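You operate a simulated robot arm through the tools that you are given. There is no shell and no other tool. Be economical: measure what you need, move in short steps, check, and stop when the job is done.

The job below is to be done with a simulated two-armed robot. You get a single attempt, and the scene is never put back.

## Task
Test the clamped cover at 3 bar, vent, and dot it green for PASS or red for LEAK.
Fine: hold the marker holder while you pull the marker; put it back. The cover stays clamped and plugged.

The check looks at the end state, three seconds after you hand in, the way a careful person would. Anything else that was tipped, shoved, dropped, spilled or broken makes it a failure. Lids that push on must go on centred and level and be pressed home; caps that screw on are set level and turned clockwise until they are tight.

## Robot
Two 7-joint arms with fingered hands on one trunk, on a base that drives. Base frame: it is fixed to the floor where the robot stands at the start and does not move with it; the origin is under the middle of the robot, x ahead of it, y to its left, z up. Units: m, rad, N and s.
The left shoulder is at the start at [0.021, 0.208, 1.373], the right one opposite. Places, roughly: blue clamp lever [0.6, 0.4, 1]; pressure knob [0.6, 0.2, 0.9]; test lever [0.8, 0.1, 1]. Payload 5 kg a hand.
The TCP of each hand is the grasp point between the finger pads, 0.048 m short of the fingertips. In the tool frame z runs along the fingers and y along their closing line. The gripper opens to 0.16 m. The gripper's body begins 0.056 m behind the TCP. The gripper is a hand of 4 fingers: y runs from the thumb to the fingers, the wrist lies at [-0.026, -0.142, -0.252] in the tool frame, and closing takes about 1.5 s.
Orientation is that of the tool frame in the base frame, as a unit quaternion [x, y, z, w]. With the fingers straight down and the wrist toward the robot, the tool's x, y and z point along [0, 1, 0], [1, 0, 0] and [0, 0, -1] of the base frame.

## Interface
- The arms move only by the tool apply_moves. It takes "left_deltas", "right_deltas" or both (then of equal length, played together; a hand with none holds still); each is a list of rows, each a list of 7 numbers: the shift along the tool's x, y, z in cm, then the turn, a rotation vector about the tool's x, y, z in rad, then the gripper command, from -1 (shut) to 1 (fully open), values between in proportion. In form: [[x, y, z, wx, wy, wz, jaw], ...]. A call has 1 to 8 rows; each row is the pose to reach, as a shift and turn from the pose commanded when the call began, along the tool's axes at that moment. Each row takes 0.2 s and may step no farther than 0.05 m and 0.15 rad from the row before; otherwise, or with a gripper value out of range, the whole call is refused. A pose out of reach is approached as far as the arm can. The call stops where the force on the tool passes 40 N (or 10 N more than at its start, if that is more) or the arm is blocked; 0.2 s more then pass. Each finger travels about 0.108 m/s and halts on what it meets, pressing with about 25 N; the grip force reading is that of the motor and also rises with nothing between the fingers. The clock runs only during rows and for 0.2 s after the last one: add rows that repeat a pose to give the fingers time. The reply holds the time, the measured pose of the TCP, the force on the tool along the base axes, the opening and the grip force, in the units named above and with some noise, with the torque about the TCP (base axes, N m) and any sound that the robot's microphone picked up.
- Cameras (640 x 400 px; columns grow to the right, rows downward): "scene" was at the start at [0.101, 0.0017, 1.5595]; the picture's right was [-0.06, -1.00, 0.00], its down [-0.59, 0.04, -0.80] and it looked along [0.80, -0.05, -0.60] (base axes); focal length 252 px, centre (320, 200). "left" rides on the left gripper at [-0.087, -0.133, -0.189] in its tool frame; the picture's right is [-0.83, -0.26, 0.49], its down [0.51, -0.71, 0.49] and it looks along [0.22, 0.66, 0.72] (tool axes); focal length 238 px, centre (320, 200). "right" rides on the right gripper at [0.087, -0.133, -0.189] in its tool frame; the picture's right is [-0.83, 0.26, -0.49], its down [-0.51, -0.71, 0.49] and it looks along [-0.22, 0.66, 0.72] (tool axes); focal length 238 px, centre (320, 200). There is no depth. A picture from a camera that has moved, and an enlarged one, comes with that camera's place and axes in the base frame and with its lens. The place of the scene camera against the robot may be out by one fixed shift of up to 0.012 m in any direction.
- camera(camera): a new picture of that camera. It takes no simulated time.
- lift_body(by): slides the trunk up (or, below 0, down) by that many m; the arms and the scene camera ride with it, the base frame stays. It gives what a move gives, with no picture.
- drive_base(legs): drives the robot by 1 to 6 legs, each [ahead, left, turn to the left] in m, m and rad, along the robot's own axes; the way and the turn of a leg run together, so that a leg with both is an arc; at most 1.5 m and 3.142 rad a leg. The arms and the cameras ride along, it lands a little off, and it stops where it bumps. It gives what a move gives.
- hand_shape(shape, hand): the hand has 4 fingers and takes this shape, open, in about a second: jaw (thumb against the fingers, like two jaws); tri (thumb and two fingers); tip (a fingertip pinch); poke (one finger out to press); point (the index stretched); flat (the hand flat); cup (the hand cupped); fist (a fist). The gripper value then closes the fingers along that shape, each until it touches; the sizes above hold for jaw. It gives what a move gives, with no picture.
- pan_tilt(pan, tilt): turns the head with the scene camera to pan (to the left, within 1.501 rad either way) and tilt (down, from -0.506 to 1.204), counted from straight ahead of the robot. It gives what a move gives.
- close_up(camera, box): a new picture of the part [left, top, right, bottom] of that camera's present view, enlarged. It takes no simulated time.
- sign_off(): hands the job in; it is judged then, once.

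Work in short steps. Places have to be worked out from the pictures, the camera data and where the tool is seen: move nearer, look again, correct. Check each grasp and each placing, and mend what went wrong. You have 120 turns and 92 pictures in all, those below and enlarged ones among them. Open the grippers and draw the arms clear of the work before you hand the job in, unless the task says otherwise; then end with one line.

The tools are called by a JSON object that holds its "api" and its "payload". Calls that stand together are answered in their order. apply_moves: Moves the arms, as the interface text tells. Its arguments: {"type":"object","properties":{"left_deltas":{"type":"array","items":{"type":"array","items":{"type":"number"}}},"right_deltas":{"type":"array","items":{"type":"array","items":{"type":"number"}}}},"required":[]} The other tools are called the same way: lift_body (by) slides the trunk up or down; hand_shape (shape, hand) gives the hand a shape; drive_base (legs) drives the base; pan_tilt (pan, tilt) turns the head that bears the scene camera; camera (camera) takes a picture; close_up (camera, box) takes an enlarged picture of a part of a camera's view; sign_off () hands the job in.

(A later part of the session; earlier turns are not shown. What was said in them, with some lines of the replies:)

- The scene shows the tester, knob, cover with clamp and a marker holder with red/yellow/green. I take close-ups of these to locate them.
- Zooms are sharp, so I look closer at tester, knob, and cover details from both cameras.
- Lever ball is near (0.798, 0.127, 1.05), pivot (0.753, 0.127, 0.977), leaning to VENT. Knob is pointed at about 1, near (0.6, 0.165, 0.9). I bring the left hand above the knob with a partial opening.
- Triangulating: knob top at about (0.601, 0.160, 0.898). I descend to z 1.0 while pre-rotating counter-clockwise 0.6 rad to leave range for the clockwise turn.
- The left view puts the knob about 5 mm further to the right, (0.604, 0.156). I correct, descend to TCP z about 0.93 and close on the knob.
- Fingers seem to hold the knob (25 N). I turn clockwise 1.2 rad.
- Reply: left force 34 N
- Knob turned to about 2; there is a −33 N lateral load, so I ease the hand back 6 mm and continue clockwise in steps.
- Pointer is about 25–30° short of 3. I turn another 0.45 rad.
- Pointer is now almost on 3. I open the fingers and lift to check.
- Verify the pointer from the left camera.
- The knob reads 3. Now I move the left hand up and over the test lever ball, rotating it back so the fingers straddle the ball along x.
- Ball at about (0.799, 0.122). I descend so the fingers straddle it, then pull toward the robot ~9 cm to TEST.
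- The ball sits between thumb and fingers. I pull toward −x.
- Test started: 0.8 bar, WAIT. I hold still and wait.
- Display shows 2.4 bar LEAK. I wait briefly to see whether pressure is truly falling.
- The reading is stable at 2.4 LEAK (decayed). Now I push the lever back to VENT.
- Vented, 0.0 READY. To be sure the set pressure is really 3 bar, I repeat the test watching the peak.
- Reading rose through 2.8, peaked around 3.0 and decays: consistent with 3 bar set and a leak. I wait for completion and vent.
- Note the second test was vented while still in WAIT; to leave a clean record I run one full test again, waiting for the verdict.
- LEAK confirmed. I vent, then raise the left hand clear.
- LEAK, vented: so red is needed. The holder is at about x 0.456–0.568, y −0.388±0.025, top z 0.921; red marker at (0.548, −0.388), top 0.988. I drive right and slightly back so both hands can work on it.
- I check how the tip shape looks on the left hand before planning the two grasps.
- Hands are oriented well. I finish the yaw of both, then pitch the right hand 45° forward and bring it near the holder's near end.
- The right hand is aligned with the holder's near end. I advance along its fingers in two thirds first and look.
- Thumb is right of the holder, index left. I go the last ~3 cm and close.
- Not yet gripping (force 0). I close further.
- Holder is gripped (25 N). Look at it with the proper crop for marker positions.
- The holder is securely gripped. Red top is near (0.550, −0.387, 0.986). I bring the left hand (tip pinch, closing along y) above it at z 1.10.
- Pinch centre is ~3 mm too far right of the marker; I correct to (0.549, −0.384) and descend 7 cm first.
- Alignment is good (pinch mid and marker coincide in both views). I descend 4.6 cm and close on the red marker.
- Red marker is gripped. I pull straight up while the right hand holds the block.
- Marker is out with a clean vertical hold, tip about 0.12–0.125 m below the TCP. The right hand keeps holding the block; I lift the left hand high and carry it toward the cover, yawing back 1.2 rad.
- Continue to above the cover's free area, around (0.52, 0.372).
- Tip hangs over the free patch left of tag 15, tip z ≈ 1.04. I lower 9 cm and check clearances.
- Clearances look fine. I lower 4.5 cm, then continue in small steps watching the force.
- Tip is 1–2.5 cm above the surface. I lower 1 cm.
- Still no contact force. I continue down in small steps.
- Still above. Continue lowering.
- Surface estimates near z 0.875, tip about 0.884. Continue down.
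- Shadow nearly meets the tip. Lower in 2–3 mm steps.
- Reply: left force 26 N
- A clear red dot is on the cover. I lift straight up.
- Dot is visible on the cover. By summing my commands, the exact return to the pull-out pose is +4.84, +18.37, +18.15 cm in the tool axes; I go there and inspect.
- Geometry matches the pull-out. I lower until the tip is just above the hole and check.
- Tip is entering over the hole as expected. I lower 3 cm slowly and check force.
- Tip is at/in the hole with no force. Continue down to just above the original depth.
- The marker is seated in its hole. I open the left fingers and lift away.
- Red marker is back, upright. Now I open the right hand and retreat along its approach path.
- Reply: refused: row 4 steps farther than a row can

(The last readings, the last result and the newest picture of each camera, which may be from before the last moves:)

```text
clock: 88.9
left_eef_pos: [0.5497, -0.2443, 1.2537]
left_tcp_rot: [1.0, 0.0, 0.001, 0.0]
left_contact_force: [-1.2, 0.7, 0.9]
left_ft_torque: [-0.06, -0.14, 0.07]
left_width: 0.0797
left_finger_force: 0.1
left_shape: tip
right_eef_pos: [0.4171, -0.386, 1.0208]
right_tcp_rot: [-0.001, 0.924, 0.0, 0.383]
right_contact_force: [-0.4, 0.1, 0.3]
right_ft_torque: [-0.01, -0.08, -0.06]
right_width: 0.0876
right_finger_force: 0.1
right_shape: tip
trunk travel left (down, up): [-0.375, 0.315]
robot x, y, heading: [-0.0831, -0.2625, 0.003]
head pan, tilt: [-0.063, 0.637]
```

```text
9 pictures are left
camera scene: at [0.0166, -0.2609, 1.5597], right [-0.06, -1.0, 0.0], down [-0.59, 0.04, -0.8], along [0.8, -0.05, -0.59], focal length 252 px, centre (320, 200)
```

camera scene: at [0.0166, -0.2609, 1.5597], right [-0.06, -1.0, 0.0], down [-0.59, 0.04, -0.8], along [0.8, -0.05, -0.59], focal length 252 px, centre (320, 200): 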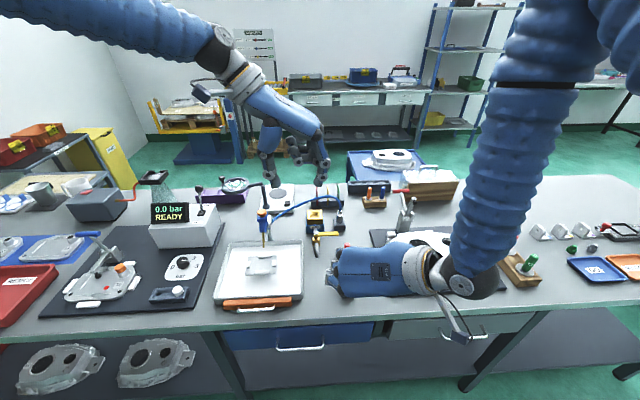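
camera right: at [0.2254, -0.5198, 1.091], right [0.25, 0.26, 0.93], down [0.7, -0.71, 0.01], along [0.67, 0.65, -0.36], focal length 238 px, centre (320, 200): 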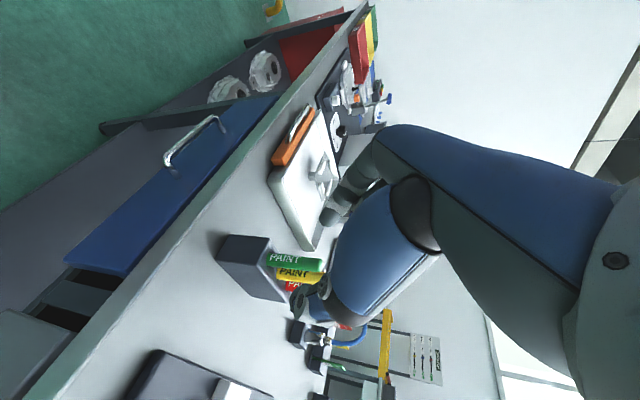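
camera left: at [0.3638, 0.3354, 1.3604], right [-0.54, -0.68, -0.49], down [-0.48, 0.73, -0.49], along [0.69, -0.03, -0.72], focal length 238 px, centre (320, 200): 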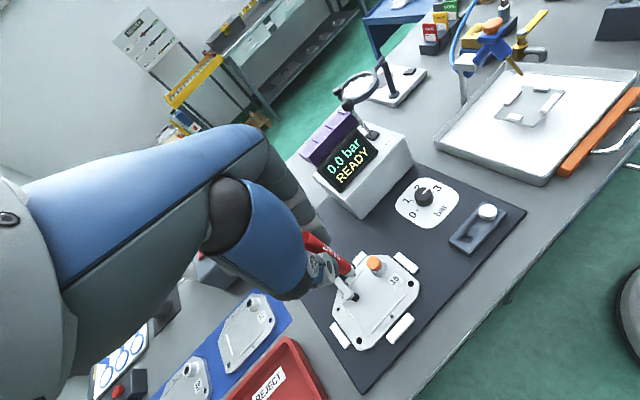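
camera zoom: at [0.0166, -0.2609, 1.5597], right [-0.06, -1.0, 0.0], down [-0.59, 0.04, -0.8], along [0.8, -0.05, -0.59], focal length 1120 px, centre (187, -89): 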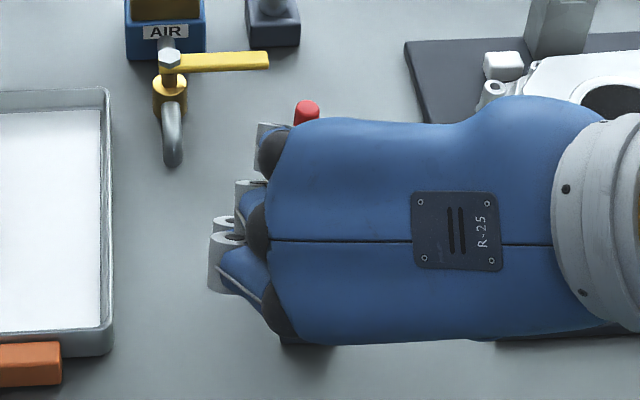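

Retreat the right hand straight up, then right, in smaller steps.

{"api": "apply_moves", "payload": {"right_deltas": [[-2.5, 0, -3, 0, 0, 0, 0.1], [-5, 0, -6, 0, 0, 0, 0.1], [-7.5, 0, -9, 0, 0, 0, 0.1], [-10, -1, -11.5, 0, 0, 0, 0.1], [-12, -4, -13, 0, 0, 0, 0.1], [-13, -8, -13, 0, 0, 0, 0.3], [-14, -12, -14, 0, 0, 0, 0.3]]}}

{"api": "camera", "payload": {"camera": "scene"}}

{"api": "close_up", "payload": {"camera": "scene", "box": [30, 170, 230, 320]}}

{"api": "close_up", "payload": {"camera": "scene", "box": [300, 220, 400, 310]}}

```text
clock: 90.5
left_eef_pos: [0.5495, -0.2477, 1.2538]
left_tcp_rot: [1.0, 0.0, 0.0, 0.0]
left_contact_force: [-1.0, -1.2, 0.1]
left_ft_torque: [0.08, -0.1, 0.02]
left_width: 0.0799
left_finger_force: 0.0
left_shape: tip
right_eef_pos: [0.4174, -0.5049, 1.2176]
right_tcp_rot: [0.0, 0.924, 0.001, 0.383]
right_contact_force: [-1.2, -1.0, -0.4]
right_ft_torque: [0.05, -0.09, 0.05]
right_width: 0.1036
right_finger_force: 0.1
right_shape: tip
right hand out of reach, approached as far as the arm can: row 2, 3, 4, 5, 6
trunk travel left (down, up): [-0.375, 0.315]
robot x, y, heading: [-0.0794, -0.2632, 0.002]
head pan, tilt: [-0.063, 0.637]
```

```text
8 pictures are left
camera scene: at [0.017, -0.2632, 1.5596], right [-0.06, -1.0, 0.0], down [-0.59, 0.04, -0.8], along [0.8, -0.05, -0.59], focal length 252 px, centre (320, 200)
```

scene: 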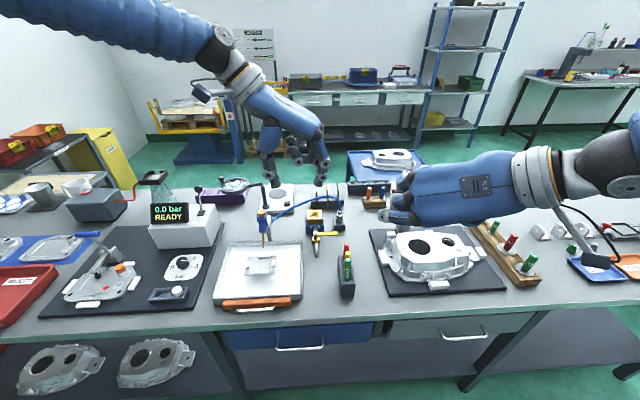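

```text
2.67 times, centred on (130, 245) of scene
camera zoom: at [0.017, -0.2632, 1.5596], right [-0.06, -1.0, 0.0], down [-0.59, 0.04, -0.8], along [0.8, -0.05, -0.59], focal length 672 px, centre (827, 80)
```

zoom: 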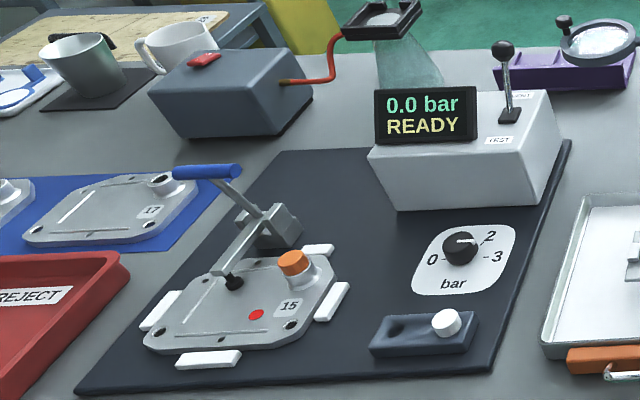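

```text
4.44 times, centred on (350, 265) of scene
camera zoom: at [0.017, -0.2632, 1.5596], right [-0.06, -1.0, 0.0], down [-0.59, 0.04, -0.8], along [0.8, -0.05, -0.59], focal length 1120 px, centre (187, -89)
```

zoom: 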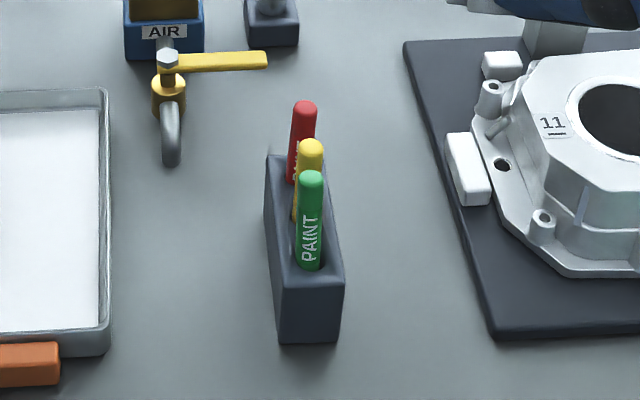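

Dot present, cover clamped and plugged, tester vented at 0.0, markers back upright. I open both hands fully with a slight lift.

{"api": "apply_moves", "payload": {"left_deltas": [[0, 0, -2, 0, 0, 0, 0.5], [0, 0, -4, 0, 0, 0, 1], [0, 0, -4, 0, 0, 0, 1], [0, 0, -4, 0, 0, 0, 1]], "right_deltas": [[-1, 0, -1, 0, 0, 0, 0.5], [-2, 0, -2, 0, 0, 0, 1], [-2, 0, -2, 0, 0, 0, 1], [-2, 0, -2, 0, 0, 0, 1]]}}

{"api": "camera", "payload": {"camera": "scene"}}

```text
clock: 91.5
left_eef_pos: [0.5475, -0.2448, 1.2951]
left_tcp_rot: [1.0, -0.001, 0.001, 0.0]
left_contact_force: [-0.5, 1.1, 0.2]
left_ft_torque: [-0.01, -0.05, 0.0]
left_width: 0.1596
left_finger_force: 0.0
left_shape: tip
right_eef_pos: [0.4185, -0.5057, 1.2489]
right_tcp_rot: [0.001, 0.924, -0.001, 0.382]
right_contact_force: [-0.9, 1.4, 0.5]
right_ft_torque: [0.01, -0.04, 0.01]
right_width: 0.1596
right_finger_force: 0.1
right_shape: tip
trunk travel left (down, up): [-0.375, 0.315]
robot x, y, heading: [-0.0835, -0.2633, -0.003]
head pan, tilt: [-0.063, 0.637]
```

```text
5 pictures are left
camera scene: at [0.0177, -0.2621, 1.5596], right [-0.06, -1.0, 0.0], down [-0.59, 0.04, -0.8], along [0.8, -0.05, -0.6], focal length 252 px, centre (320, 200)
```

scene: 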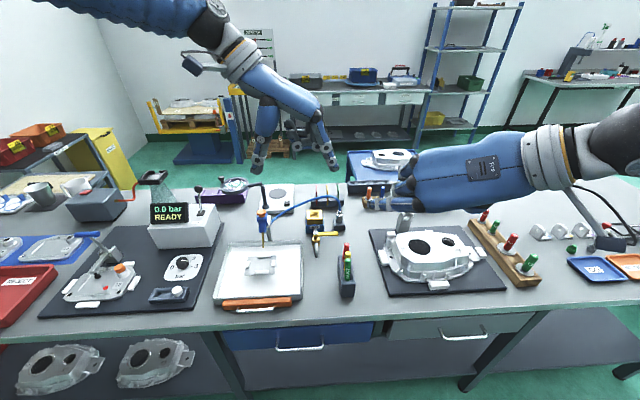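

Everything is in order and both hands are clear; I hand in.

{"api": "sign_off", "payload": {}}

```text
The job is handed in.
```

The cover leaked at the 3 bar setting (reading fell to 2.4 bar, display LEAK), so I vented the tester and dotted the cover red. I put the red marker back in its holder and left the cover clamped and plugged.
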